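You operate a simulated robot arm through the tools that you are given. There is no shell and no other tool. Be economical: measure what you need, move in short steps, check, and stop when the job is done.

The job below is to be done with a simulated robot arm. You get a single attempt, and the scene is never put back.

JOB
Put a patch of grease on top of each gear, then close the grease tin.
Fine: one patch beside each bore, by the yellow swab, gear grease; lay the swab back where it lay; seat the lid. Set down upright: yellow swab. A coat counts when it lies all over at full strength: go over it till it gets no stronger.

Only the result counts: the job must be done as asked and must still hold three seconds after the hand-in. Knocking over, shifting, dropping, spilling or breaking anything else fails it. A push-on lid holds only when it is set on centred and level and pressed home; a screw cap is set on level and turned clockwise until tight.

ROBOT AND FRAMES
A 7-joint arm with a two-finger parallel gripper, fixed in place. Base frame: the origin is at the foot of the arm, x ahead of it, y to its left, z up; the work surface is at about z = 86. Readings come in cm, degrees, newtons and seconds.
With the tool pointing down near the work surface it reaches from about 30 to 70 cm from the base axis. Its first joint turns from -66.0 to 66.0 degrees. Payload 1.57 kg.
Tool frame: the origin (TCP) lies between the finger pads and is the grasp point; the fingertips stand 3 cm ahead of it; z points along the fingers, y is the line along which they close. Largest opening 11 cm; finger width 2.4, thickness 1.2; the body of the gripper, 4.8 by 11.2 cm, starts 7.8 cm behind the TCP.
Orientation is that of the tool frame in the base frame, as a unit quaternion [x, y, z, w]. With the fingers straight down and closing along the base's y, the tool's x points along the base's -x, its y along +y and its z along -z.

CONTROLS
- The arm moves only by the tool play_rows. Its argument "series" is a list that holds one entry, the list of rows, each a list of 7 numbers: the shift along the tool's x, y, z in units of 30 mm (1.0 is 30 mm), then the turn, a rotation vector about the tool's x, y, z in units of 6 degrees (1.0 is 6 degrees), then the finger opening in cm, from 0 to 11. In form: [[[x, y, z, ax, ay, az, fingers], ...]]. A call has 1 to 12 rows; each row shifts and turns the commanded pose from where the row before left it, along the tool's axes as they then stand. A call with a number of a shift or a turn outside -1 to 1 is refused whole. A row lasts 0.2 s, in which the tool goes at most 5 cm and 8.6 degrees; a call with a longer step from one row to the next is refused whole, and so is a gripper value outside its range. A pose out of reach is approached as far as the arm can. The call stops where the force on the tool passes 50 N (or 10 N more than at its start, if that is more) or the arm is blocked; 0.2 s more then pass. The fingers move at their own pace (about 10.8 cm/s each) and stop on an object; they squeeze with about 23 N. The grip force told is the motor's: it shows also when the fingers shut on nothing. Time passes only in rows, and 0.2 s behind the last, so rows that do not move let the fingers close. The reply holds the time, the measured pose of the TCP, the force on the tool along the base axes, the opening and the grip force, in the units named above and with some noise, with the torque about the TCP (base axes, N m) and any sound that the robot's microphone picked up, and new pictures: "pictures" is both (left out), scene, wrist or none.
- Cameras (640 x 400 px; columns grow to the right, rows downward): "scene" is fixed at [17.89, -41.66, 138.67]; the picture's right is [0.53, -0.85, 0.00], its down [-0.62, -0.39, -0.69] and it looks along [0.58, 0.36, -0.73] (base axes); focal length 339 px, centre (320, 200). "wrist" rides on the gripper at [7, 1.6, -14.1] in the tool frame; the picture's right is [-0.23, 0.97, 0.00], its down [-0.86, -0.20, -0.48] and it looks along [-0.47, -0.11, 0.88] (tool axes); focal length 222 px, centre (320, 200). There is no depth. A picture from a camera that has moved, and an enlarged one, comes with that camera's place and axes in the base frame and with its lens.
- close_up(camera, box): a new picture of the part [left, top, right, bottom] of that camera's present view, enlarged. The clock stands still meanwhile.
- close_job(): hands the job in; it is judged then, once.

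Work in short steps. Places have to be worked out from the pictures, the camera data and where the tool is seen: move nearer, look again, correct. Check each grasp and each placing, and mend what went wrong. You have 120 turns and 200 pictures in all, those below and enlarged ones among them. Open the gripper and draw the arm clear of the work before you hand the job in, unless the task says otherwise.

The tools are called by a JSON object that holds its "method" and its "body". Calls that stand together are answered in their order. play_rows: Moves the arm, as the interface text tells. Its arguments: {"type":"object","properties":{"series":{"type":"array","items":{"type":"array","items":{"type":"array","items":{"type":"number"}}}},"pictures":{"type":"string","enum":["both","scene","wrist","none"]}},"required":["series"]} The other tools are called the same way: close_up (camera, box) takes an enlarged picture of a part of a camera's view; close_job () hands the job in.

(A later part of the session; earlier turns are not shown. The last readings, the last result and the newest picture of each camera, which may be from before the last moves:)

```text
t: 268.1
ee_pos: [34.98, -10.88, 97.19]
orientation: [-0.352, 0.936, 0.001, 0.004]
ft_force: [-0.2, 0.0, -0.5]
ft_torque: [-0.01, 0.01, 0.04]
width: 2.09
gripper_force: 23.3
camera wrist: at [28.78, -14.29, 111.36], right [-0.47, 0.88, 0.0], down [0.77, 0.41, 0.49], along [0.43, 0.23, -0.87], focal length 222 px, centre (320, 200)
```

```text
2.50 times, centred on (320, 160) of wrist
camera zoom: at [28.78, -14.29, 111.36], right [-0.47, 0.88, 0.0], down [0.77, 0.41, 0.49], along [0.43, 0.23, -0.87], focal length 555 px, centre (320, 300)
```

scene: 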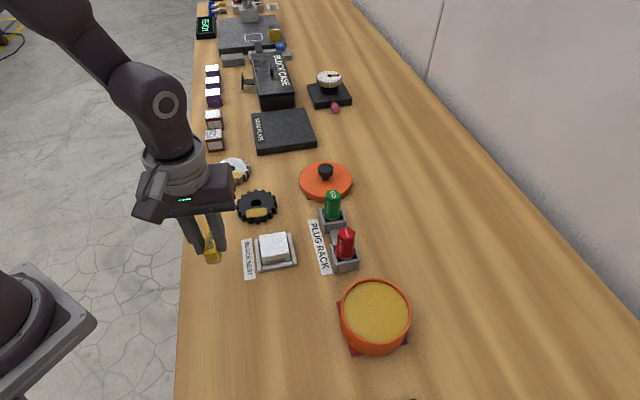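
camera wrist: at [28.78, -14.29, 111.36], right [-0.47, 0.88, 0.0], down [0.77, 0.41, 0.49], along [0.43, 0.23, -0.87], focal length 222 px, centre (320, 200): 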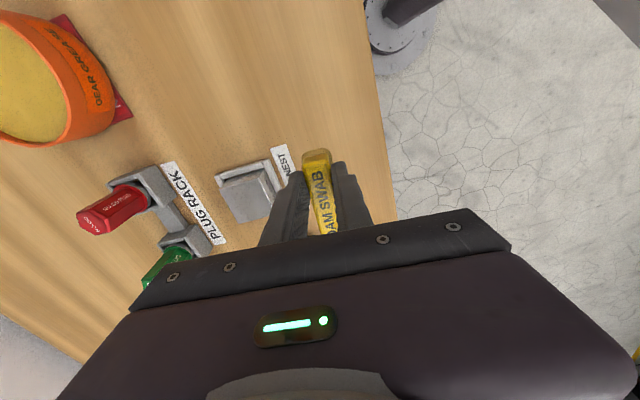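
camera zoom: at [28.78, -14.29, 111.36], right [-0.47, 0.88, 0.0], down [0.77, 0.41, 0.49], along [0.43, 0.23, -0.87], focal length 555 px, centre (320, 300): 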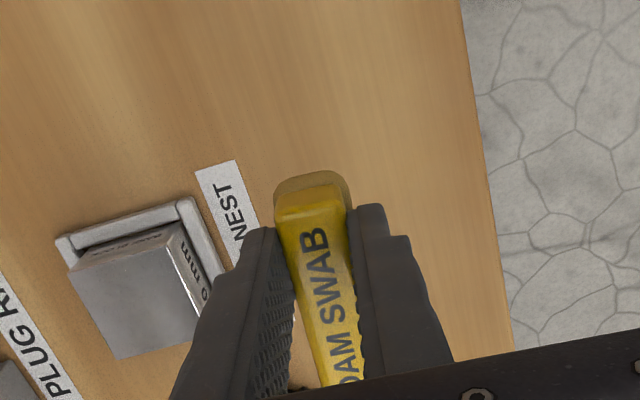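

Swab sits in the grip as when regripped. Lower to touch.

{"method": "play_rows", "body": {"series": [[[0, 0, 0.9, 0, 0, 0, 0], [0, 0, 0.8, 0, 0, 0, 0], [0, 0, 0.33, 0, 0, 0, 0], [0, 0, 0, 0, 0, 0, 0]]], "pictures": "none"}}

{"method": "play_rows", "body": {"series": [[[0, 0, 0.05, 0, 0, 0, 0], [0, 0, 0, 0, 0, 0, 0]]], "pictures": "none"}}

{"method": "play_rows", "body": {"series": [[[0, 0, 0.04, 0, 0, 0, 0], [0, 0, 0, 0, 0, 0, 0]]], "pictures": "none"}}

{"method": "close_up", "body": {"camera": "scene", "box": [180, 200, 280, 300]}}

```text
t: 269.1
ee_pos: [35.17, -10.69, 91.42]
orientation: [-0.353, 0.936, 0.0, 0.004]
ft_force: [0.4, 0.3, 0.3]
ft_torque: [-0.01, -0.02, -0.02]
width: 2.08
gripper_force: 23.7
```

```text
t: 269.7
ee_pos: [35.05, -10.71, 91.24]
orientation: [-0.352, 0.936, 0.002, 0.004]
ft_force: [-0.1, 0.5, -0.8]
ft_torque: [-0.02, 0.03, 0.02]
width: 2.09
gripper_force: 23.7
```

```text
t: 270.3
ee_pos: [35.09, -10.63, 91.17]
orientation: [-0.352, 0.936, 0.001, 0.004]
ft_force: [-0.5, 0.8, -0.5]
ft_torque: [0.01, 0.0, 0.02]
width: 2.11
gripper_force: 23.0
```

```text
4.00 times, centred on (230, 250) of scene
camera zoom: at [17.89, -41.66, 138.67], right [0.53, -0.85, 0.0], down [-0.62, -0.39, -0.69], along [0.58, 0.36, -0.73], focal length 1355 px, centre (680, 0)
```

zoom: 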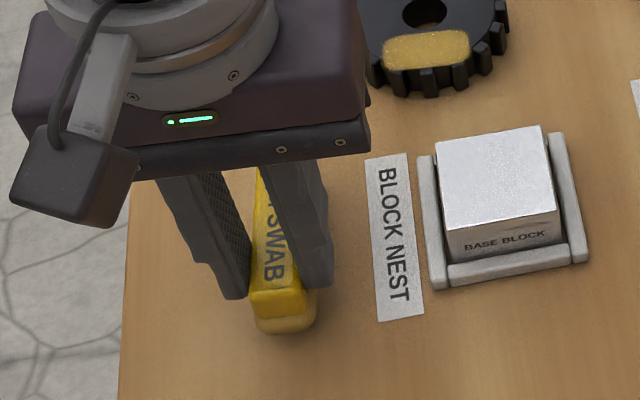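

Half a centimetre to go; nudge 2 mm sideways to match the original spot and touch down.

{"method": "play_rows", "body": {"series": [[[0, -0.06, 0.06, 0, 0, 0, 0], [0, 0, 0.06, 0, 0, 0, 0], [0, 0, 0, 0, 0, 0, 0]]], "pictures": "none"}}

{"method": "play_rows", "body": {"series": [[[0, 0, 0.04, 0, 0, 0, 0], [0, 0, 0, 0, 0, 0, 0]]], "pictures": "none"}}

{"method": "play_rows", "body": {"series": [[[0, 0, 0.03, 0, 0, 0, 0], [0, 0, 0, 0, 0, 0, 0]]], "pictures": "none"}}

{"method": "close_up", "body": {"camera": "scene", "box": [180, 200, 280, 300]}}

```text
t: 271.1
ee_pos: [35.34, -10.84, 90.75]
orientation: [-0.352, 0.936, 0.001, 0.004]
ft_force: [-0.3, -0.1, -0.1]
ft_torque: [0.03, -0.01, -0.01]
width: 2.06
gripper_force: 23.1
```

```text
t: 271.7
ee_pos: [35.25, -10.92, 90.5]
orientation: [-0.352, 0.936, 0.001, 0.004]
ft_force: [-0.3, -1.5, 26.4]
ft_torque: [-0.22, 0.19, 0.04]
width: 2.07
gripper_force: 23.0
```

```text
t: 272.1
ee_pos: [35.3, -10.78, 90.46]
orientation: [-0.352, 0.936, 0.0, 0.004]
ft_force: [-3.4, 1.3, 21.8]
ft_torque: [-0.01, 0.19, -0.05]
width: 2.09
gripper_force: 23.8
stopped in row 2: the force on the tool passed its limit at 55 N (the readings are from after the stop); the commanded pose is now the measured one
```

```text
4.00 times, centred on (230, 250) of scene
camera zoom: at [17.86, -41.65, 138.68], right [0.53, -0.85, 0.0], down [-0.62, -0.39, -0.69], along [0.58, 0.36, -0.73], focal length 1355 px, centre (680, 0)
```

zoom: 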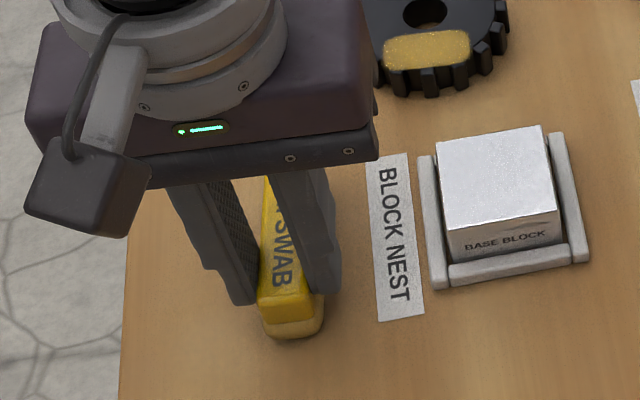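

Touching down, but ~4 mm short along the bar versus the original; lift slightly, shift, set down and release.

{"method": "play_rows", "body": {"series": [[[0, 0, -0.1, 0, 0, 0, 0], [0.14, 0, 0, 0, 0, 0, 0], [0, 0, 0.06, 0, 0, 0, 0], [0, 0, 0.03, 0, 0, 0, 0], [0, 0, 0, 0, 0, 0, 0]]], "pictures": "none"}}

{"method": "play_rows", "body": {"series": [[[0, 0, 0, 0, 0, 0, 2.5], [0, 0, 0, 0, 0, 0, 3.5], [0, 0, 0, 0, 0, 0, 4.5], [0, 0, -0.5, 0, 0, 0, 5], [0, 0, -0.9, 0, 0, 0, 6], [0, 0, -0.9, 0, 0, 0, 6], [0, 0, -0.9, 0, 0, 0, 6], [0, 0, 0, 0, 0, 0, 6]]]}}

{"method": "close_up", "body": {"camera": "scene", "box": [180, 200, 280, 300]}}

{"method": "close_up", "body": {"camera": "scene", "box": [280, 140, 430, 365]}}

```text
t: 273.3
ee_pos: [35.03, -11.1, 90.62]
orientation: [-0.351, 0.936, 0.0, 0.005]
ft_force: [-1.3, 2.3, 30.6]
ft_torque: [-0.01, 0.28, -0.04]
width: 2.1
gripper_force: 23.3
```

```text
t: 275.1
ee_pos: [34.87, -10.98, 100.25]
orientation: [-0.352, 0.936, 0.001, 0.005]
ft_force: [-0.2, -0.1, 0.5]
ft_torque: [0.05, 0.0, -0.03]
width: 6.0
gripper_force: 0.0
camera wrist: at [28.52, -14.54, 114.34], right [-0.47, 0.88, 0.0], down [0.77, 0.41, 0.49], along [0.43, 0.23, -0.87], focal length 222 px, centre (320, 200)
```

scene: 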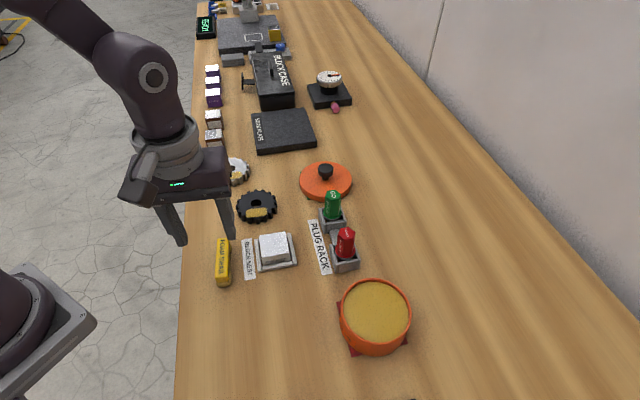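
wrist: 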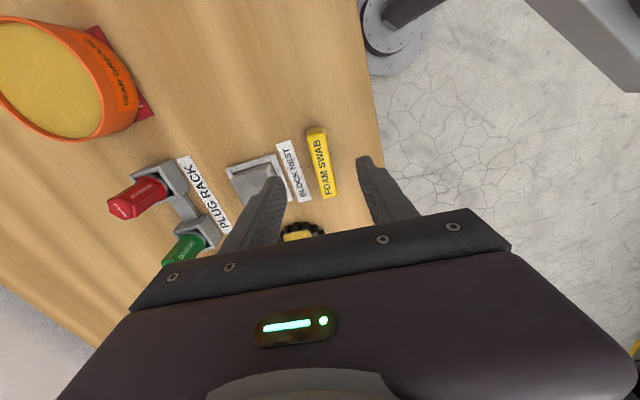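

```text
4.00 times, centred on (230, 250) of scene
camera zoom: at [17.89, -41.66, 138.67], right [0.53, -0.85, 0.0], down [-0.62, -0.39, -0.69], along [0.58, 0.36, -0.73], focal length 1355 px, centre (680, 0)
```

zoom: 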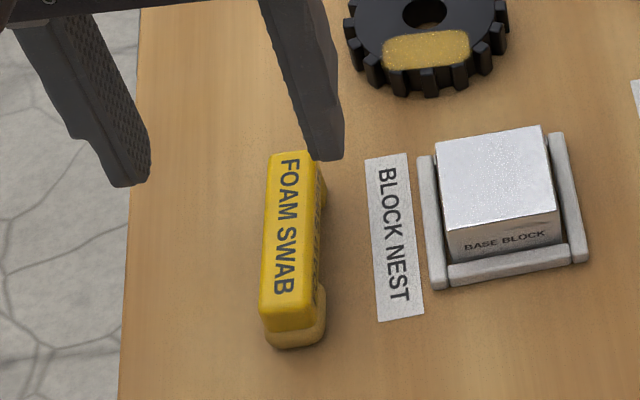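

```text
1.78 times, centred on (355, 252) of scene
camera zoom: at [17.89, -41.66, 138.67], right [0.53, -0.85, 0.0], down [-0.62, -0.39, -0.69], along [0.58, 0.36, -0.73], focal length 602 px, centre (258, 107)
```

zoom: 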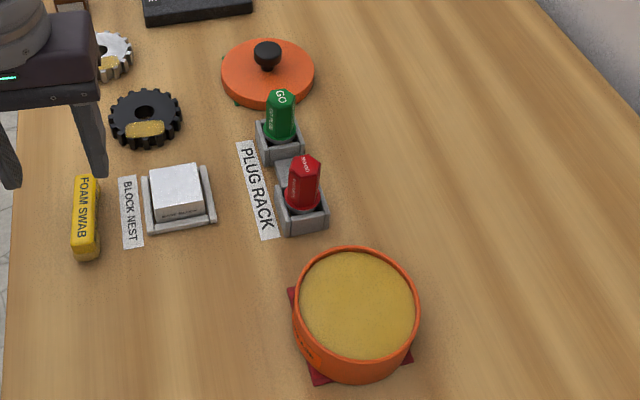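

Swab is back in place, upright. Now the lid at ≈(63.7,-14.6), knob top z≈91.8: move above it and look.

{"method": "play_rows", "body": {"series": [[[-0.709, -0.803, 0, 0, 0, 0, 6], [-0.709, -0.803, 0, 0, 0, 0, 6], [-0.709, -0.803, 0, 0, 0, 0, 6], [-0.709, -0.803, 0, 0, 0, 0, 6], [-0.709, -0.803, 0, 0, 0, 0, 6], [-0.709, -0.803, 0, 0, 0, 0, 6], [-0.709, -0.803, 0, 0, 0, 0, 6], [-0.709, -0.803, 0, 0, 0, 0, 6], [-0.709, -0.803, 0, 0, 0, 0, 6], [0, 0, 0, 0, 0, 0, 6]]]}}

{"method": "close_up", "body": {"camera": "wrist", "box": [220, 80, 420, 240]}}

{"method": "close_up", "body": {"camera": "scene", "box": [280, 120, 380, 220]}}

```text
t: 277.3
ee_pos: [63.49, -15.03, 100.51]
orientation: [-0.351, 0.936, 0.0, 0.005]
ft_force: [0.2, 0.1, -0.6]
ft_torque: [0.01, 0.02, 0.0]
width: 6.02
gripper_force: 0.0
camera wrist: at [57.2, -18.48, 114.54], right [-0.47, 0.88, 0.0], down [0.77, 0.41, 0.49], along [0.43, 0.23, -0.87], focal length 222 px, centre (320, 200)
```

scene: 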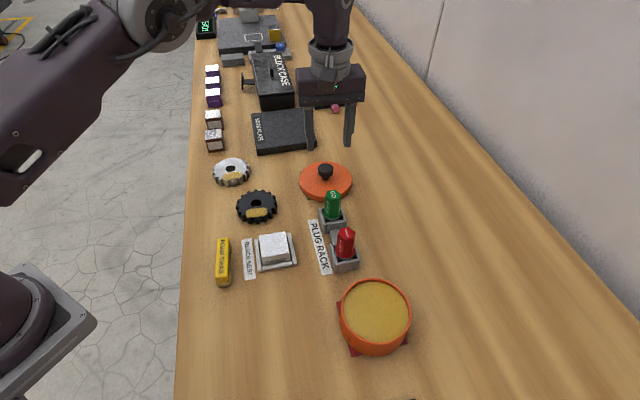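
wrist: 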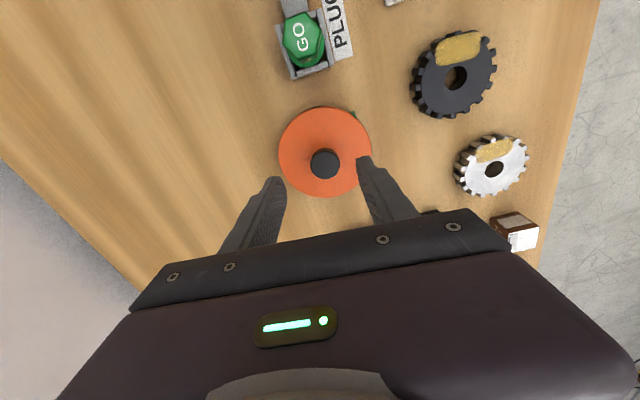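

```text
2.50 times, centred on (320, 160) of wrist
camera zoom: at [57.2, -18.48, 114.54], right [-0.47, 0.88, 0.0], down [0.77, 0.41, 0.49], along [0.43, 0.23, -0.87], focal length 555 px, centre (320, 300)
```

zoom: 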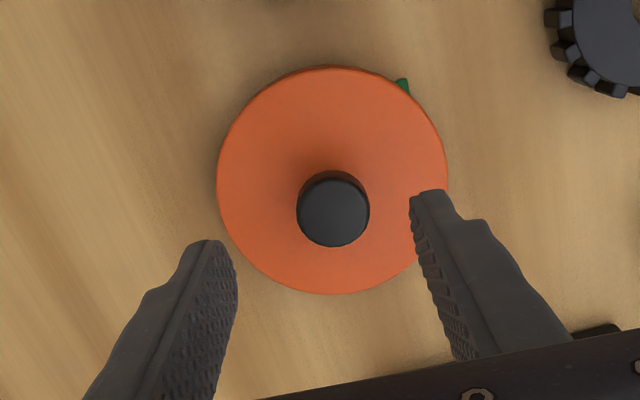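

```text
4.00 times, centred on (330, 170) of scene
camera zoom: at [17.89, -41.66, 138.67], right [0.53, -0.85, 0.0], down [-0.62, -0.39, -0.69], along [0.58, 0.36, -0.73], focal length 1355 px, centre (280, 320)
```

zoom: 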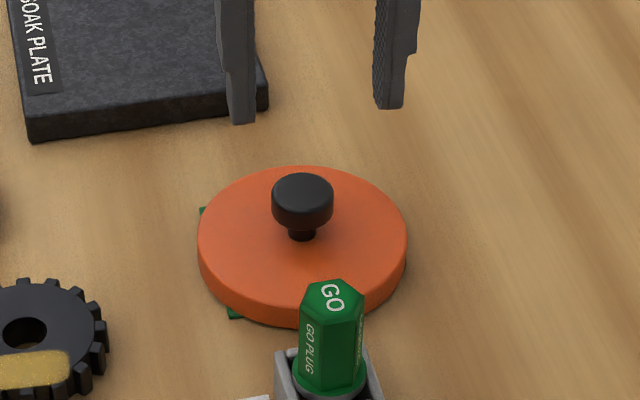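

Knob centre ≈(64.4,-13.85), top z≈90.5. Shift over it and descend to grip height.

{"method": "play_rows", "body": {"series": [[[-0.485, 0.1, 0, 0, 0, 0, 6], [0, 0, 0.8, 0, 0, 0, 6], [0, 0, 0.8, 0, 0, 0, 6], [0, 0, 0.8, 0, 0, 0, 6], [0, 0, 0.6, 0, 0, 0, 6], [0, 0, 0, 0, 0, 0, 6]]], "pictures": "none"}}

{"method": "close_up", "body": {"camera": "wrist", "box": [220, 80, 420, 240]}}

{"method": "close_up", "body": {"camera": "scene", "box": [280, 130, 380, 230]}}

```text
t: 278.7
ee_pos: [64.54, -13.66, 91.16]
orientation: [-0.352, 0.936, -0.001, 0.007]
ft_force: [0.1, -0.4, -0.4]
ft_torque: [0.03, -0.01, 0.03]
width: 5.99
gripper_force: 0.1
```

```text
2.50 times, centred on (320, 160) of wrist
camera zoom: at [58.13, -17.12, 105.27], right [-0.47, 0.88, 0.0], down [0.77, 0.41, 0.49], along [0.43, 0.23, -0.87], focal length 555 px, centre (320, 300)
```

zoom: 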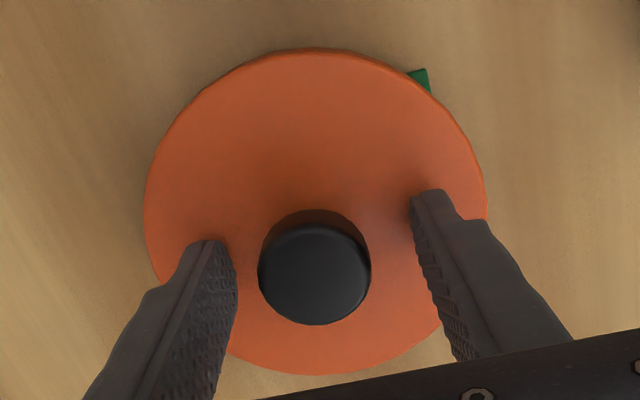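

```text
4.00 times, centred on (330, 180) of scene
camera zoom: at [17.89, -41.66, 138.67], right [0.53, -0.85, 0.0], down [-0.62, -0.39, -0.69], along [0.58, 0.36, -0.73], focal length 1355 px, centre (280, 280)
```

zoom: 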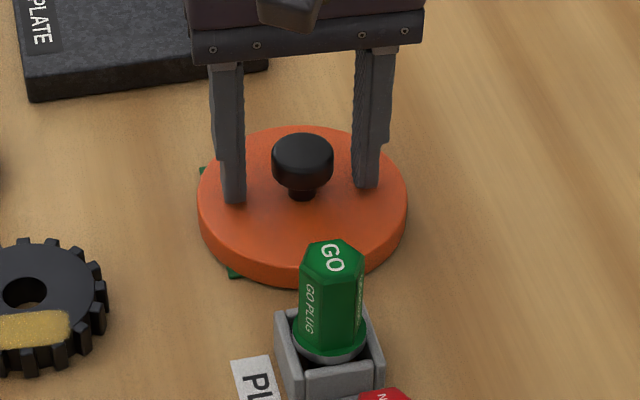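

Knob is between the fingers. Nudge 2 mm, close, lift, and travel to a hover where the wrist camera can see the tin ahead of the lid.

{"method": "play_rows", "body": {"series": [[[0.06, 0, 0.03, 0, 0, 0, 6], [0, 0, 0, 0, 0, 0, 3], [0, 0, 0, 0, 0, 0, 0], [0, 0, 0, 0, 0, 0, 0], [0, 0, 0, 0, 0, 0, 0]]], "pictures": "none"}}

{"method": "play_rows", "body": {"series": [[[0, 0, -0.3, 0, 0, 0, 0], [0, 0, -0.8, 0, 0, 0, 0], [0, 0, -0.9, 0, 0, 0, 0], [0, 0, -0.9, 0, 0, 0, 0], [0, 0, -0.9, 0, 0, 0, 0], [0, 0, -0.6, 0, 0, 0, 0], [0, 0, 0, 0, 0, 0, 0]]], "pictures": "none"}}

{"method": "play_rows", "body": {"series": [[[0.84, -0.079, 0, 0, 0, 0, 0], [0.84, -0.079, 0, 0, 0, 0, 0], [0.84, -0.079, 0, 0, 0, 0, 0], [0.84, -0.079, 0, 0, 0, 0, 0], [0.84, -0.079, 0, 0, 0, 0, 0], [0.84, -0.079, 0, 0, 0, 0, 0], [0.84, -0.079, 0, 0, 0, 0, 0], [0.84, -0.079, 0, 0, 0, 0, 0], [0, 0, 0, 0, 0, 0, 0]]]}}

{"method": "close_up", "body": {"camera": "wrist", "box": [200, 0, 440, 180]}}

{"method": "close_up", "body": {"camera": "scene", "box": [300, 180, 440, 370]}}

```text
t: 279.9
ee_pos: [64.36, -13.78, 91.31]
orientation: [-0.351, 0.936, 0.0, 0.005]
ft_force: [0.3, -0.2, 1.2]
ft_torque: [0.0, 0.07, -0.03]
width: 3.1
gripper_force: 23.3
```

```text
t: 281.5
ee_pos: [64.36, -13.7, 104.47]
orientation: [-0.352, 0.936, 0.001, 0.004]
ft_force: [0.0, 0.2, -0.1]
ft_torque: [-0.03, -0.04, 0.01]
width: 3.11
gripper_force: 22.8
```

```text
t: 283.5
ee_pos: [50.53, -28.69, 104.22]
orientation: [-0.351, 0.936, 0.001, 0.005]
ft_force: [-0.2, 0.0, -0.2]
ft_torque: [0.0, -0.01, 0.02]
width: 3.14
gripper_force: 23.3
camera wrist: at [44.18, -32.11, 118.36], right [-0.47, 0.88, 0.0], down [0.77, 0.41, 0.49], along [0.43, 0.23, -0.87], focal length 222 px, centre (320, 200)
```

scene: 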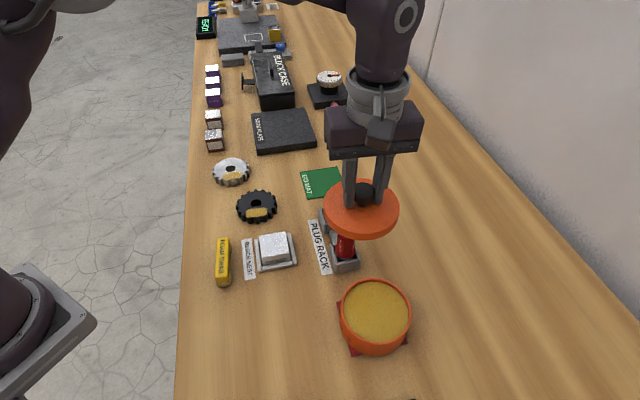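
wrist: 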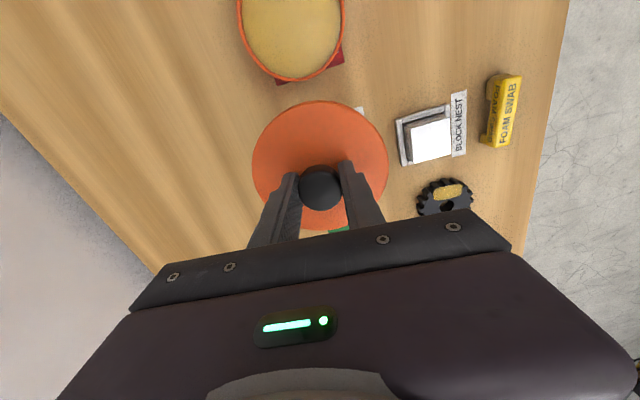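

```text
2.22 times, centred on (320, 90) of wrist
camera zoom: at [44.18, -32.11, 118.36], right [-0.47, 0.88, 0.0], down [0.77, 0.41, 0.49], along [0.43, 0.23, -0.87], focal length 494 px, centre (320, 444)
```

zoom: 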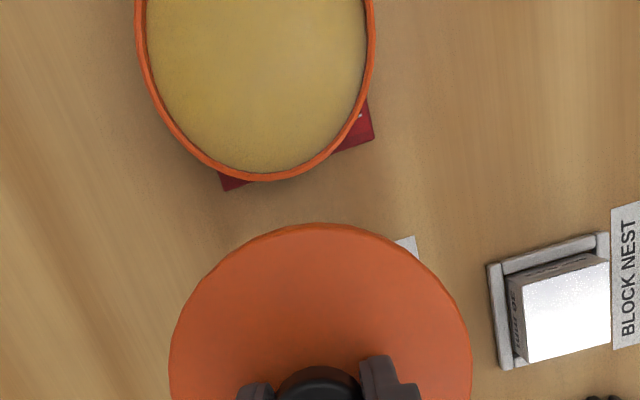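

```text
2.11 times, centred on (370, 275) of scene
camera zoom: at [17.89, -41.66, 138.67], right [0.53, -0.85, 0.0], down [-0.62, -0.39, -0.69], along [0.58, 0.36, -0.73], focal length 713 px, centre (215, 42)
```

zoom: 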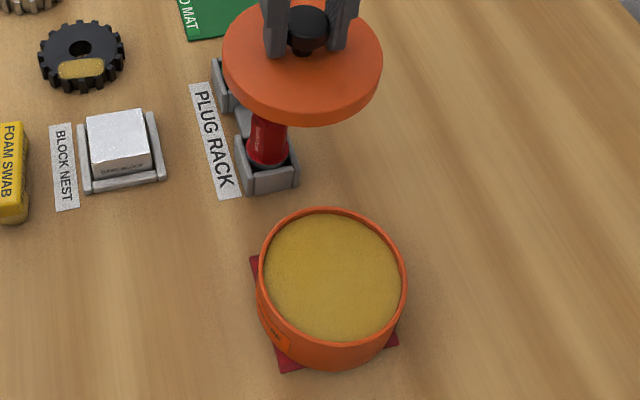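

Lid held (3.1 cm knob). Tin centre estimates average (41.0,-36.8). Move over it with the lid ~1.5 cm above the rim and compare edges.

{"method": "play_rows", "body": {"series": [[[0.832, 0.012, 0, 0, 0, 0, 0], [0.832, 0.012, 0, 0, 0, 0, 0], [0.832, 0.012, 0, 0, 0, 0, 0], [0.832, 0.012, 0, 0, 0, 0, 0], [0.832, 0.012, 0, 0, 0, 0, 0], [0, 0, 0.8, 0, 0, 0, 0], [0, 0, 0.8, 0, 0, 0, 0], [0, 0, 0.57, 0, 0, 0, 0], [0, 0, 0, 0, 0, 0, 0]]], "pictures": "none"}}

{"method": "close_up", "body": {"camera": "scene", "box": [320, 250, 430, 370]}}

{"method": "close_up", "body": {"camera": "wrist", "box": [220, 60, 420, 240]}}

```text
t: 285.5
ee_pos: [41.03, -36.75, 97.68]
orientation: [-0.352, 0.936, 0.001, 0.004]
ft_force: [-0.5, 0.4, -0.2]
ft_torque: [0.04, -0.02, -0.01]
width: 3.13
gripper_force: 22.6
```

```text
3.33 times, centred on (375, 310) of scene
camera zoom: at [17.89, -41.66, 138.67], right [0.53, -0.85, 0.0], down [-0.62, -0.39, -0.69], along [0.58, 0.36, -0.73], focal length 1129 px, centre (137, -167)
```

zoom: 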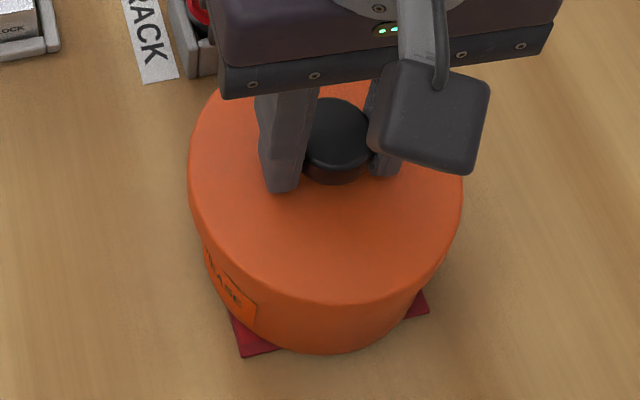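

```text
2.22 times, centred on (320, 150) of wrist
camera zoom: at [34.61, -40.06, 111.67], right [-0.47, 0.88, 0.0], down [0.77, 0.41, 0.49], along [0.43, 0.23, -0.87], focal length 494 px, centre (320, 311)
```

zoom: 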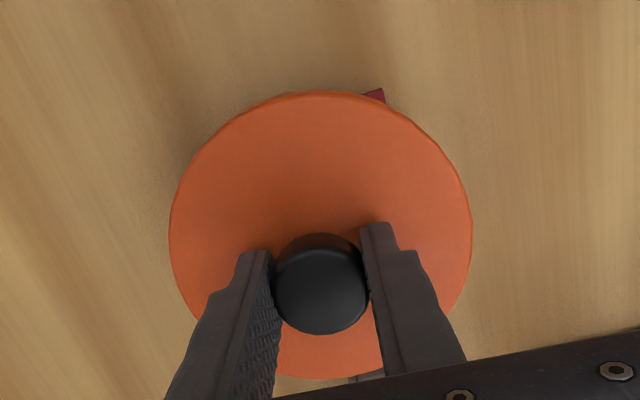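

Scene and wrist comparisons put the tin ~(0.3,0.15) cm further than the lid; correct, then lower stepwise watching force.

{"method": "play_rows", "body": {"series": [[[-0.113, -0.033, 0, 0, 0, 0, 0], [0, 0, 0.2, 0, 0, 0, 0], [0, 0, 0, 0, 0, 0, 0]]], "pictures": "none"}}

{"method": "close_up", "body": {"camera": "scene", "box": [320, 250, 430, 370]}}

{"method": "play_rows", "body": {"series": [[[0, 0, 0.08, 0, 0, 0, 0], [0, 0, 0, 0, 0, 0, 0]]], "pictures": "none"}}

{"method": "play_rows", "body": {"series": [[[0, 0, 0.06, 0, 0, 0, 0], [0, 0, 0, 0, 0, 0, 0]]], "pictures": "none"}}

{"method": "close_up", "body": {"camera": "scene", "box": [320, 250, 430, 370]}}

```text
t: 286.3
ee_pos: [41.36, -36.52, 96.97]
orientation: [-0.353, 0.936, 0.0, 0.004]
ft_force: [0.9, -0.2, 0.3]
ft_torque: [-0.01, 0.04, 0.04]
width: 3.14
gripper_force: 22.7
```

```text
3.33 times, centred on (375, 310) of scene
camera zoom: at [17.89, -41.66, 138.67], right [0.53, -0.85, 0.0], down [-0.62, -0.39, -0.69], along [0.58, 0.36, -0.73], focal length 1129 px, centre (137, -167)
```

zoom: 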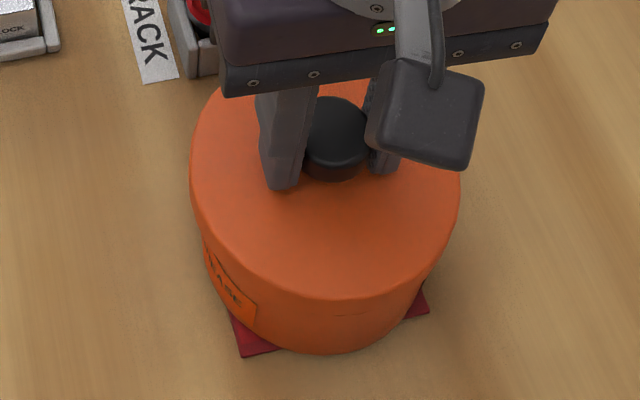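

```text
t: 286.9
ee_pos: [41.25, -36.31, 96.76]
orientation: [-0.351, 0.936, 0.002, 0.004]
ft_force: [-0.1, 0.4, -0.8]
ft_torque: [0.03, 0.01, -0.01]
width: 3.12
gripper_force: 22.2
```

```text
t: 287.5
ee_pos: [41.36, -36.41, 96.56]
orientation: [-0.352, 0.936, 0.001, 0.004]
ft_force: [-0.2, 0.3, -1.0]
ft_torque: [0.02, 0.0, 0.01]
width: 3.12
gripper_force: 22.7
```

```text
3.33 times, centred on (375, 310) of scene
camera zoom: at [17.89, -41.66, 138.67], right [0.53, -0.85, 0.0], down [-0.62, -0.39, -0.69], along [0.58, 0.36, -0.73], focal length 1129 px, centre (137, -167)
```

zoom: 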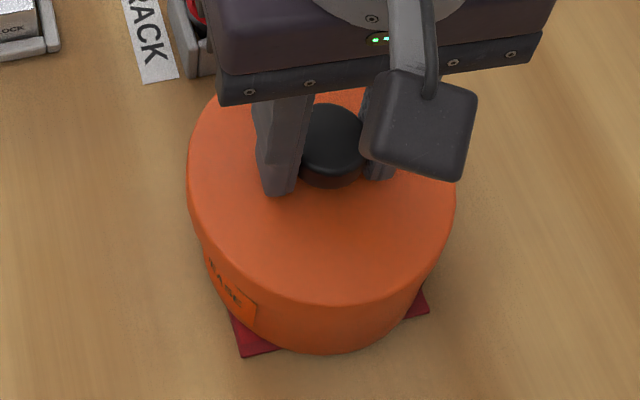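

Lid needs ~2 mm toward scene-right. Correct and continue lowering.

{"method": "play_rows", "body": {"series": [[[0.02, -0.072, 0, 0, 0, 0, 0], [0, 0, 0.06, 0, 0, 0, 0], [0, 0, 0, 0, 0, 0, 0]]], "pictures": "none"}}

{"method": "play_rows", "body": {"series": [[[0, 0, 0.06, 0, 0, 0, 0], [0, 0, 0, 0, 0, 0, 0]]], "pictures": "none"}}

{"method": "play_rows", "body": {"series": [[[0, 0, 0.05, 0, 0, 0, 0], [0, 0, 0, 0, 0, 0, 0]]], "pictures": "none"}}

{"method": "close_up", "body": {"camera": "scene", "box": [320, 250, 430, 370]}}

```text
t: 288.3
ee_pos: [41.45, -36.65, 96.39]
orientation: [-0.351, 0.936, -0.001, 0.005]
ft_force: [0.4, -1.2, -1.0]
ft_torque: [0.04, 0.0, 0.03]
width: 3.13
gripper_force: 22.9
```

```text
t: 288.9
ee_pos: [41.37, -36.55, 96.26]
orientation: [-0.352, 0.936, 0.001, 0.005]
ft_force: [-0.3, 0.7, -0.8]
ft_torque: [0.01, 0.03, 0.02]
width: 3.13
gripper_force: 22.4
```

```text
t: 289.5
ee_pos: [41.33, -36.69, 96.08]
orientation: [-0.352, 0.936, 0.002, 0.003]
ft_force: [-0.2, -0.7, -0.2]
ft_torque: [-0.02, 0.03, -0.01]
width: 3.14
gripper_force: 22.8
```

```text
3.33 times, centred on (375, 310) of scene
camera zoom: at [17.89, -41.66, 138.67], right [0.53, -0.85, 0.0], down [-0.62, -0.39, -0.69], along [0.58, 0.36, -0.73], focal length 1129 px, centre (137, -167)
```

zoom: 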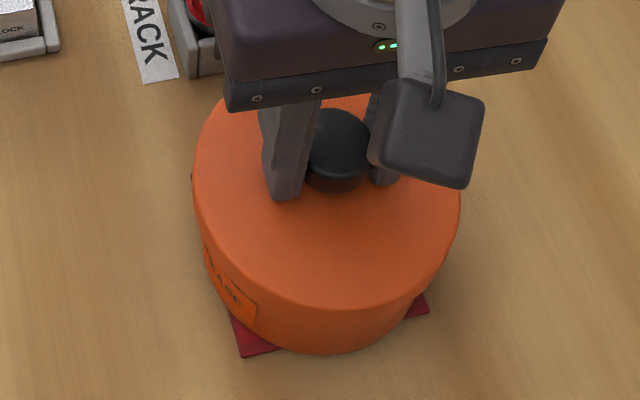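

Aligned now. Continue down to contact.

{"method": "play_rows", "body": {"series": [[[0, 0, 0.06, 0, 0, 0, 0], [0, 0, 0.06, 0, 0, 0, 0], [0, 0, 0, 0, 0, 0, 0]]], "pictures": "none"}}

{"method": "play_rows", "body": {"series": [[[0, 0, 0.05, 0, 0, 0, 0], [0, 0, 0.03, 0, 0, 0, 0], [0, 0, 0, 0, 0, 0, 0]]], "pictures": "none"}}

{"method": "play_rows", "body": {"series": [[[0, 0, 0.05, 0, 0, 0, 0], [0, 0, 0, 0, 0, 0, 0]]], "pictures": "none"}}

{"method": "close_up", "body": {"camera": "scene", "box": [320, 250, 430, 370]}}

```text
t: 290.3
ee_pos: [41.43, -36.49, 95.77]
orientation: [-0.352, 0.936, 0.0, 0.005]
ft_force: [-0.1, 0.4, -0.2]
ft_torque: [0.0, -0.01, 0.02]
width: 3.15
gripper_force: 22.8
```

```text
t: 291.1
ee_pos: [41.41, -36.57, 95.62]
orientation: [-0.352, 0.936, 0.0, 0.005]
ft_force: [-1.6, -0.1, -0.9]
ft_torque: [-0.01, 0.05, 0.0]
width: 3.13
gripper_force: 22.9
```

```text
t: 291.7
ee_pos: [41.33, -36.55, 95.34]
orientation: [-0.351, 0.936, 0.0, 0.004]
ft_force: [1.1, 0.3, -0.8]
ft_torque: [0.01, 0.01, 0.03]
width: 3.1
gripper_force: 23.4
```

```text
3.33 times, centred on (375, 310) of scene
camera zoom: at [17.89, -41.66, 138.67], right [0.53, -0.85, 0.0], down [-0.62, -0.39, -0.69], along [0.58, 0.36, -0.73], focal length 1129 px, centre (137, -167)
```

zoom: 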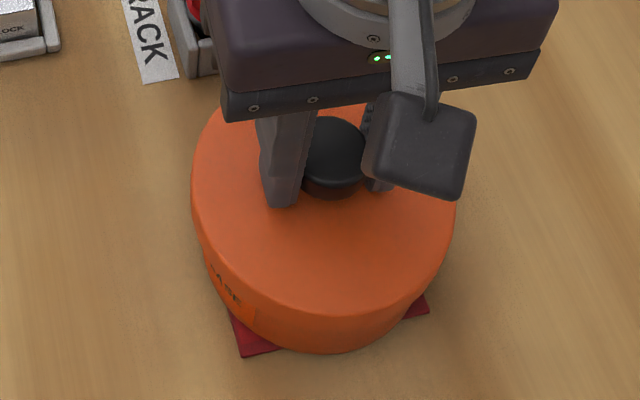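

No contact yet; continue down with force-stop protection.

{"method": "play_rows", "body": {"series": [[[0, 0, 0.06, 0, 0, 0, 0], [0, 0, 0.06, 0, 0, 0, 0], [0, 0, 0, 0, 0, 0, 0]]], "pictures": "none"}}

{"method": "play_rows", "body": {"series": [[[0, 0, 0.06, 0, 0, 0, 0], [0, 0, 0.04, 0, 0, 0, 0], [0, 0, 0, 0, 0, 0, 0]]], "pictures": "none"}}

{"method": "play_rows", "body": {"series": [[[0, 0, 0.05, 0, 0, 0, 0], [0, 0, 0.05, 0, 0, 0, 0], [0, 0, 0, 0, 0, 0, 0]]], "pictures": "none"}}

{"method": "close_up", "body": {"camera": "scene", "box": [320, 250, 430, 370]}}

```text
t: 292.5
ee_pos: [41.4, -36.61, 95.05]
orientation: [-0.353, 0.936, -0.001, 0.005]
ft_force: [-0.8, -1.0, 0.0]
ft_torque: [-0.03, 0.06, -0.01]
width: 3.13
gripper_force: 23.1
```

```text
t: 293.3
ee_pos: [41.42, -36.58, 94.76]
orientation: [-0.352, 0.936, -0.001, 0.006]
ft_force: [3.5, 1.3, 20.0]
ft_torque: [0.07, 0.0, -0.01]
width: 3.12
gripper_force: 22.2
```

```text
t: 294.2
ee_pos: [41.34, -36.69, 94.75]
orientation: [-0.353, 0.936, -0.001, 0.005]
ft_force: [-0.7, 1.0, 8.8]
ft_torque: [0.31, 0.33, 0.03]
width: 3.14
gripper_force: 23.0
stopped in row 3: the force on the tool passed its limit at 51 N (the readings are from after the stop); the commanded pose is now the measured one
```

```text
3.33 times, centred on (375, 310) of scene
camera zoom: at [17.87, -41.65, 138.67], right [0.53, -0.85, 0.0], down [-0.62, -0.39, -0.69], along [0.58, 0.36, -0.73], focal length 1129 px, centre (137, -167)
```

zoom: 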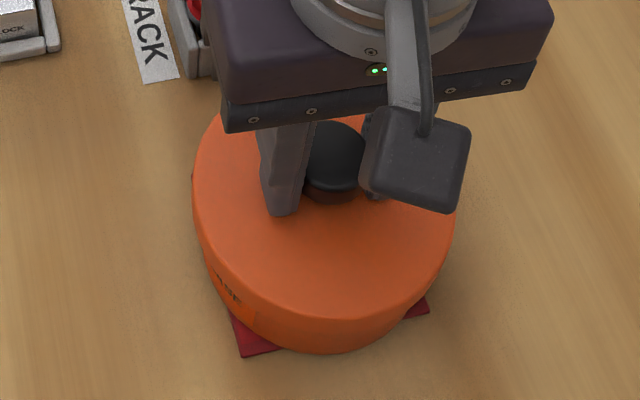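

Contact came balanced (20 N, near-zero torque): lid is centred on the rim. Press home by ratcheting force.

{"method": "play_rows", "body": {"series": [[[0, 0, 0.03, 0, 0, 0, 0], [0, 0, 0, 0, 0, 0, 0]]], "pictures": "none"}}

{"method": "play_rows", "body": {"series": [[[0, 0, 0.02, 0, 0, 0, 0], [0, 0, 0, 0, 0, 0, 0]]], "pictures": "none"}}

{"method": "play_rows", "body": {"series": [[[0, 0, 0.02, 0, 0, 0, 0], [0, 0, 0, 0, 0, 0, 0]]], "pictures": "none"}}

{"method": "play_rows", "body": {"series": [[[0, 0, 0.02, 0, 0, 0, 0], [0, 0, 0, 0, 0, 0, 0]]], "pictures": "none"}}

{"method": "play_rows", "body": {"series": [[[0, 0, 0.02, 0, 0, 0, 0], [0, 0, 0, 0, 0, 0, 0]]], "pictures": "none"}}

{"method": "play_rows", "body": {"series": [[[0, 0, 0.03, 0, 0, 0, 0], [0, 0, 0.03, 0, 0, 0, 0], [0, 0, 0.03, 0, 0, 0, 0], [0, 0, 0, 0, 0, 0, 0]]], "pictures": "none"}}

{"method": "close_up", "body": {"camera": "scene", "box": [320, 250, 430, 370]}}

```text
t: 294.8
ee_pos: [41.41, -36.63, 94.57]
orientation: [-0.352, 0.936, -0.002, 0.006]
ft_force: [-1.5, 2.9, 28.3]
ft_torque: [0.42, 0.55, 0.01]
width: 3.12
gripper_force: 22.7
```

```text
t: 295.6
ee_pos: [41.5, -36.76, 94.66]
orientation: [-0.352, 0.936, -0.003, 0.006]
ft_force: [-2.4, 1.6, 10.4]
ft_torque: [0.36, 0.41, -0.03]
width: 3.13
gripper_force: 22.9
stopped in row 2: the force on the tool passed its limit at 50 N (the readings are from after the stop); the commanded pose is now the measured one
```

```text
t: 296.1
ee_pos: [41.42, -36.71, 94.64]
orientation: [-0.352, 0.936, -0.005, 0.006]
ft_force: [4.1, 2.4, 25.8]
ft_torque: [0.48, 0.53, -0.05]
width: 3.16
gripper_force: 22.9
```

```text
t: 296.8
ee_pos: [41.47, -36.76, 94.67]
orientation: [-0.352, 0.936, -0.004, 0.006]
ft_force: [-1.8, 2.3, 10.0]
ft_torque: [0.37, 0.49, -0.04]
width: 3.11
gripper_force: 22.8
stopped in row 2: the force on the tool passed its limit at 52 N (the readings are from after the stop); the commanded pose is now the measured one
```

```text
t: 297.4
ee_pos: [41.51, -36.74, 94.65]
orientation: [-0.351, 0.936, -0.006, 0.007]
ft_force: [-5.9, 8.5, 38.3]
ft_torque: [0.76, 0.77, 0.0]
width: 3.14
gripper_force: 22.9
```

```text
t: 297.8
ee_pos: [41.61, -36.84, 94.63]
orientation: [-0.352, 0.936, -0.005, 0.006]
ft_force: [-2.0, 2.7, 12.6]
ft_torque: [0.47, 0.46, -0.06]
width: 3.13
gripper_force: 22.8
stopped in row 1: the force on the tool passed its limit at 53 N (the readings are from after the stop); the commanded pose is now the measured one
```

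```text
3.33 times, centred on (375, 310) of scene
camera zoom: at [17.87, -41.64, 138.68], right [0.53, -0.85, 0.0], down [-0.62, -0.39, -0.69], along [0.58, 0.36, -0.73], focal length 1129 px, centre (137, -167)
```

zoom: 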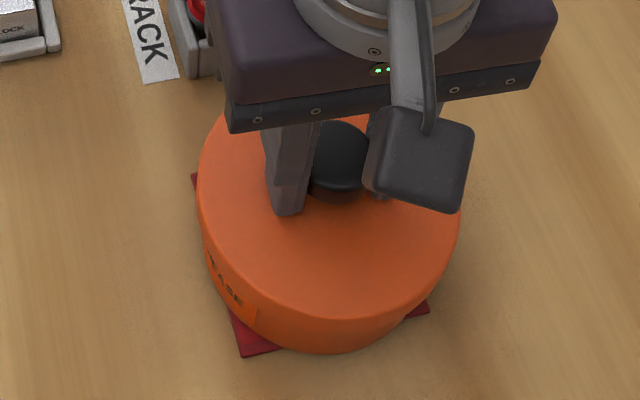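

Torque shows the lid drifted toward (+x,-y) and bears on its (-x,+y) edge. Lift a little, shift 4.5 mm back, level it, and press again.

{"method": "play_rows", "body": {"series": [[[0, 0, -0.15, 0, 0, 0, 0], [0, 0.153, 0, -0.12, 0, 0, 0], [0, 0, 0, 0, 0, 0, 0]]], "pictures": "none"}}

{"method": "play_rows", "body": {"series": [[[0, 0, 0.08, 0, 0, 0, 0], [0, 0, 0.05, 0, 0, 0, 0], [0, 0, 0, 0, 0, 0, 0]]], "pictures": "none"}}

{"method": "play_rows", "body": {"series": [[[0, 0, 0.04, 0, 0, 0, 0], [0, 0, 0, 0, 0, 0, 0]]], "pictures": "none"}}

{"method": "play_rows", "body": {"series": [[[0, 0, 0.03, 0, 0, 0, 0], [0, 0, 0, 0, 0, 0, 0]]], "pictures": "none"}}

{"method": "close_up", "body": {"camera": "scene", "box": [320, 250, 430, 370]}}

```text
t: 298.6
ee_pos: [41.4, -36.31, 95.05]
orientation: [-0.352, 0.936, 0.0, 0.004]
ft_force: [-0.6, -1.8, -1.1]
ft_torque: [-0.01, -0.02, 0.01]
width: 3.13
gripper_force: 23.0
```

```text
t: 299.4
ee_pos: [41.33, -36.45, 94.78]
orientation: [-0.352, 0.936, 0.0, 0.003]
ft_force: [0.1, -0.1, -0.2]
ft_torque: [0.02, -0.03, -0.02]
width: 3.09
gripper_force: 23.1
```

```text
t: 300.0
ee_pos: [41.22, -36.54, 94.72]
orientation: [-0.352, 0.936, -0.001, 0.004]
ft_force: [-4.3, 5.4, 19.0]
ft_torque: [0.17, 0.28, 0.01]
width: 3.14
gripper_force: 23.2
```

```text
t: 300.6
ee_pos: [41.44, -36.53, 94.67]
orientation: [-0.352, 0.936, -0.002, 0.004]
ft_force: [-3.9, 3.5, 32.8]
ft_torque: [0.18, 0.28, -0.02]
width: 3.14
gripper_force: 23.3
```

```text
3.33 times, centred on (375, 310) of scene
camera zoom: at [17.83, -41.61, 138.69], right [0.53, -0.85, 0.0], down [-0.62, -0.39, -0.69], along [0.58, 0.36, -0.73], focal length 1129 px, centre (137, -167)
5 turns are left
```

zoom: 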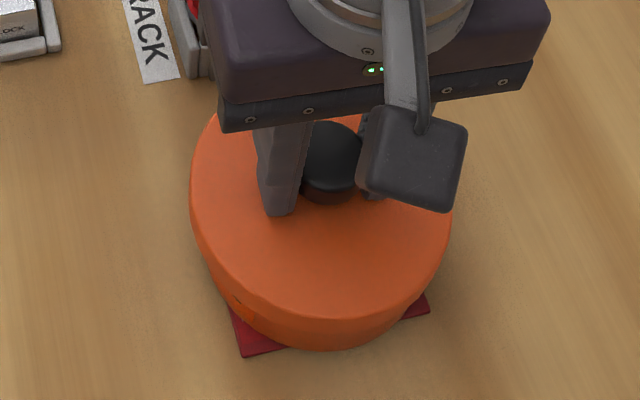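

Now nearly centred load (33 N, arm ~1 cm). Ratchet the press higher.

{"method": "play_rows", "body": {"series": [[[0, 0, 0.01, 0, 0, 0, 0], [0, 0, 0, 0, 0, 0, 0]]], "pictures": "none"}}

{"method": "play_rows", "body": {"series": [[[0, 0, 0.008, 0, 0, 0, 0], [0, 0, 0, 0, 0, 0, 0]]], "pictures": "none"}}

{"method": "play_rows", "body": {"series": [[[0, 0, 0.008, 0, 0, 0, 0], [0, 0, 0, 0, 0, 0, 0]]], "pictures": "none"}}

{"method": "play_rows", "body": {"series": [[[0, 0, 0.008, 0, 0, 0, 0], [0, 0, 0, 0, 0, 0, 0]]], "pictures": "none"}}

{"method": "play_rows", "body": {"series": [[[0, 0, 0.03, 0, 0, 0, 0], [0, 0, 0.03, 0, 0, 0, 0], [0, 0, 0, 0, 0, 0, 0]]], "pictures": "none"}}

{"method": "play_rows", "body": {"series": [[[0, 0, 0.03, 0, 0, 0, 0], [0, 0, 0.03, 0, 0, 0, 0], [0, 0, 0, 0, 0, 0, 0]]], "pictures": "none"}}

{"method": "close_up", "body": {"camera": "scene", "box": [320, 250, 430, 370]}}

```text
t: 301.1
ee_pos: [41.49, -36.63, 94.63]
orientation: [-0.352, 0.936, -0.002, 0.005]
ft_force: [0.2, 0.7, 7.7]
ft_torque: [0.17, 0.28, -0.06]
width: 3.14
gripper_force: 22.5
stopped in row 2: the force on the tool passed its limit at 51 N (the readings are from after the stop); the commanded pose is now the measured one
```

```text
t: 301.7
ee_pos: [41.47, -36.63, 94.73]
orientation: [-0.353, 0.936, -0.002, 0.005]
ft_force: [2.7, 2.1, 21.0]
ft_torque: [0.29, 0.31, -0.04]
width: 3.13
gripper_force: 22.8
```

```text
t: 302.3
ee_pos: [41.47, -36.6, 94.67]
orientation: [-0.352, 0.936, -0.003, 0.004]
ft_force: [2.7, 4.5, 32.9]
ft_torque: [0.41, 0.24, -0.01]
width: 3.13
gripper_force: 22.8
```

```text
t: 302.9
ee_pos: [41.37, -36.58, 94.73]
orientation: [-0.352, 0.936, -0.003, 0.005]
ft_force: [3.3, 2.2, 39.3]
ft_torque: [0.26, 0.25, 0.05]
width: 3.13
gripper_force: 23.0
```

```text
t: 303.5
ee_pos: [41.38, -36.65, 94.63]
orientation: [-0.353, 0.936, -0.003, 0.004]
ft_force: [-1.4, 2.9, 9.0]
ft_torque: [0.37, 0.31, -0.03]
width: 3.14
gripper_force: 22.7
stopped in row 2: the force on the tool passed its limit at 52 N (the readings are from after the stop); the commanded pose is now the measured one
```

```text
t: 304.3
ee_pos: [41.4, -36.66, 94.63]
orientation: [-0.352, 0.936, -0.005, 0.004]
ft_force: [-6.5, 3.3, 44.7]
ft_torque: [0.61, 0.68, 0.01]
width: 3.15
gripper_force: 23.2
```

```text
3.33 times, centred on (375, 310) of scene
camera zoom: at [17.82, -41.6, 138.7], right [0.53, -0.85, 0.0], down [-0.62, -0.39, -0.69], along [0.58, 0.36, -0.73], focal length 1129 px, centre (137, -167)
4 turns are left
```

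zoom: 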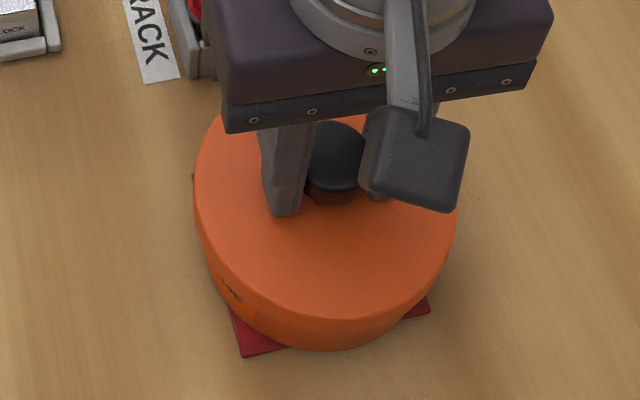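

Rock-press both sides to make sure the lid seats evenly.

{"method": "play_rows", "body": {"series": [[[0, 0, -0.03, -0.2, 0, 0, 0], [0, 0, 0, 0, 0, 0, 0]]], "pictures": "none"}}

{"method": "play_rows", "body": {"series": [[[0, 0, 0.02, 0, 0, 0, 0], [0, 0, 0.02, 0, 0, 0, 0], [0, 0, 0.02, 0, 0, 0, 0], [0, 0, 0.02, 0, 0, 0, 0], [0, 0, 0, 0, 0, 0, 0]]], "pictures": "none"}}

{"method": "play_rows", "body": {"series": [[[0, 0, 0, 0, 0.15, 0, 0], [0, 0, 0.02, 0, 0, 0, 0], [0, 0, 0.02, 0, 0, 0, 0], [0, 0, 0.02, 0, 0, 0, 0], [0, 0, 0, 0, 0, 0, 0]]], "pictures": "none"}}

{"method": "play_rows", "body": {"series": [[[0, 0, 0, 0, -0.3, 0, 0], [0, 0, 0.02, 0, 0, 0, 0], [0, 0, 0.02, 0, 0, 0, 0], [0, 0, 0.02, 0, 0, 0, 0], [0, 0, 0, 0, 0, 0, 0]]], "pictures": "none"}}

{"method": "play_rows", "body": {"series": [[[0, 0, 0, 0.2, 0.15, 0, 0], [0, 0, 0.02, 0, 0, 0, 0], [0, 0, 0.02, 0, 0, 0, 0], [0, 0, 0.02, 0, 0, 0, 0], [0, 0, 0, 0, 0, 0, 0]]], "pictures": "none"}}

{"method": "play_rows", "body": {"series": [[[0, 0, 0.02, 0, 0, 0, 0], [0, 0, 0.015, 0, 0, 0, 0], [0, 0, 0.01, 0, 0, 0, 0], [0, 0, 0, 0, 0, 0, 0]]], "pictures": "none"}}

{"method": "close_up", "body": {"camera": "scene", "box": [320, 250, 430, 370]}}

```text
t: 304.9
ee_pos: [41.42, -36.57, 94.71]
orientation: [-0.352, 0.936, 0.003, 0.002]
ft_force: [0.9, -5.8, 36.1]
ft_torque: [-1.07, -0.33, -0.06]
width: 3.15
gripper_force: 23.1
```

```text
t: 305.7
ee_pos: [41.57, -36.59, 94.67]
orientation: [-0.353, 0.936, 0.004, 0.002]
ft_force: [-1.1, 1.5, 7.9]
ft_torque: [-0.22, -0.14, -0.01]
width: 3.13
gripper_force: 22.6
stopped in row 3: the force on the tool passed its limit at 52 N (the readings are from after the stop); the commanded pose is now the measured one
```

```text
t: 306.7
ee_pos: [41.64, -36.88, 94.65]
orientation: [-0.352, 0.936, -0.002, -0.005]
ft_force: [-0.1, 0.3, 8.2]
ft_torque: [0.17, -0.23, 0.0]
width: 3.12
gripper_force: 22.7
stopped in row 5: the force on the tool passed its limit at 51 N (the readings are from after the stop); the commanded pose is now the measured one
```

```text
t: 307.9
ee_pos: [41.61, -36.88, 94.71]
orientation: [-0.353, 0.936, 0.002, 0.01]
ft_force: [-0.9, 0.4, 7.2]
ft_torque: [0.05, 0.24, -0.04]
width: 3.13
gripper_force: 23.5
stopped in row 5: the force on the tool passed its limit at 51 N (the readings are from after the stop); the commanded pose is now the measured one
```

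```text
t: 309.0
ee_pos: [41.62, -36.8, 94.72]
orientation: [-0.352, 0.936, -0.01, 0.006]
ft_force: [-1.3, 3.5, 12.0]
ft_torque: [0.54, 0.4, -0.03]
width: 3.15
gripper_force: 23.2
stopped in row 5: the force on the tool passed its limit at 53 N (the readings are from after the stop); the commanded pose is now the measured one
```

```text
t: 309.8
ee_pos: [41.84, -36.99, 94.87]
orientation: [-0.351, 0.936, -0.012, 0.006]
ft_force: [-2.1, 3.5, 12.7]
ft_torque: [0.69, 0.43, -0.04]
width: 3.14
gripper_force: 23.3
stopped in row 3: the force on the tool passed its limit at 51 N (the readings are from after the stop); the commanded pose is now the measured one
```

```text
3.33 times, centred on (375, 310) of scene
camera zoom: at [17.87, -41.64, 138.68], right [0.53, -0.85, 0.0], down [-0.62, -0.39, -0.69], along [0.58, 0.36, -0.73], focal length 1129 px, centre (137, -167)
3 turns are left
```

zoom: 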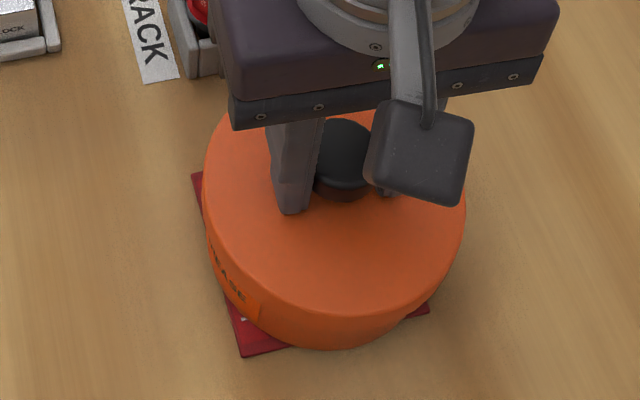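

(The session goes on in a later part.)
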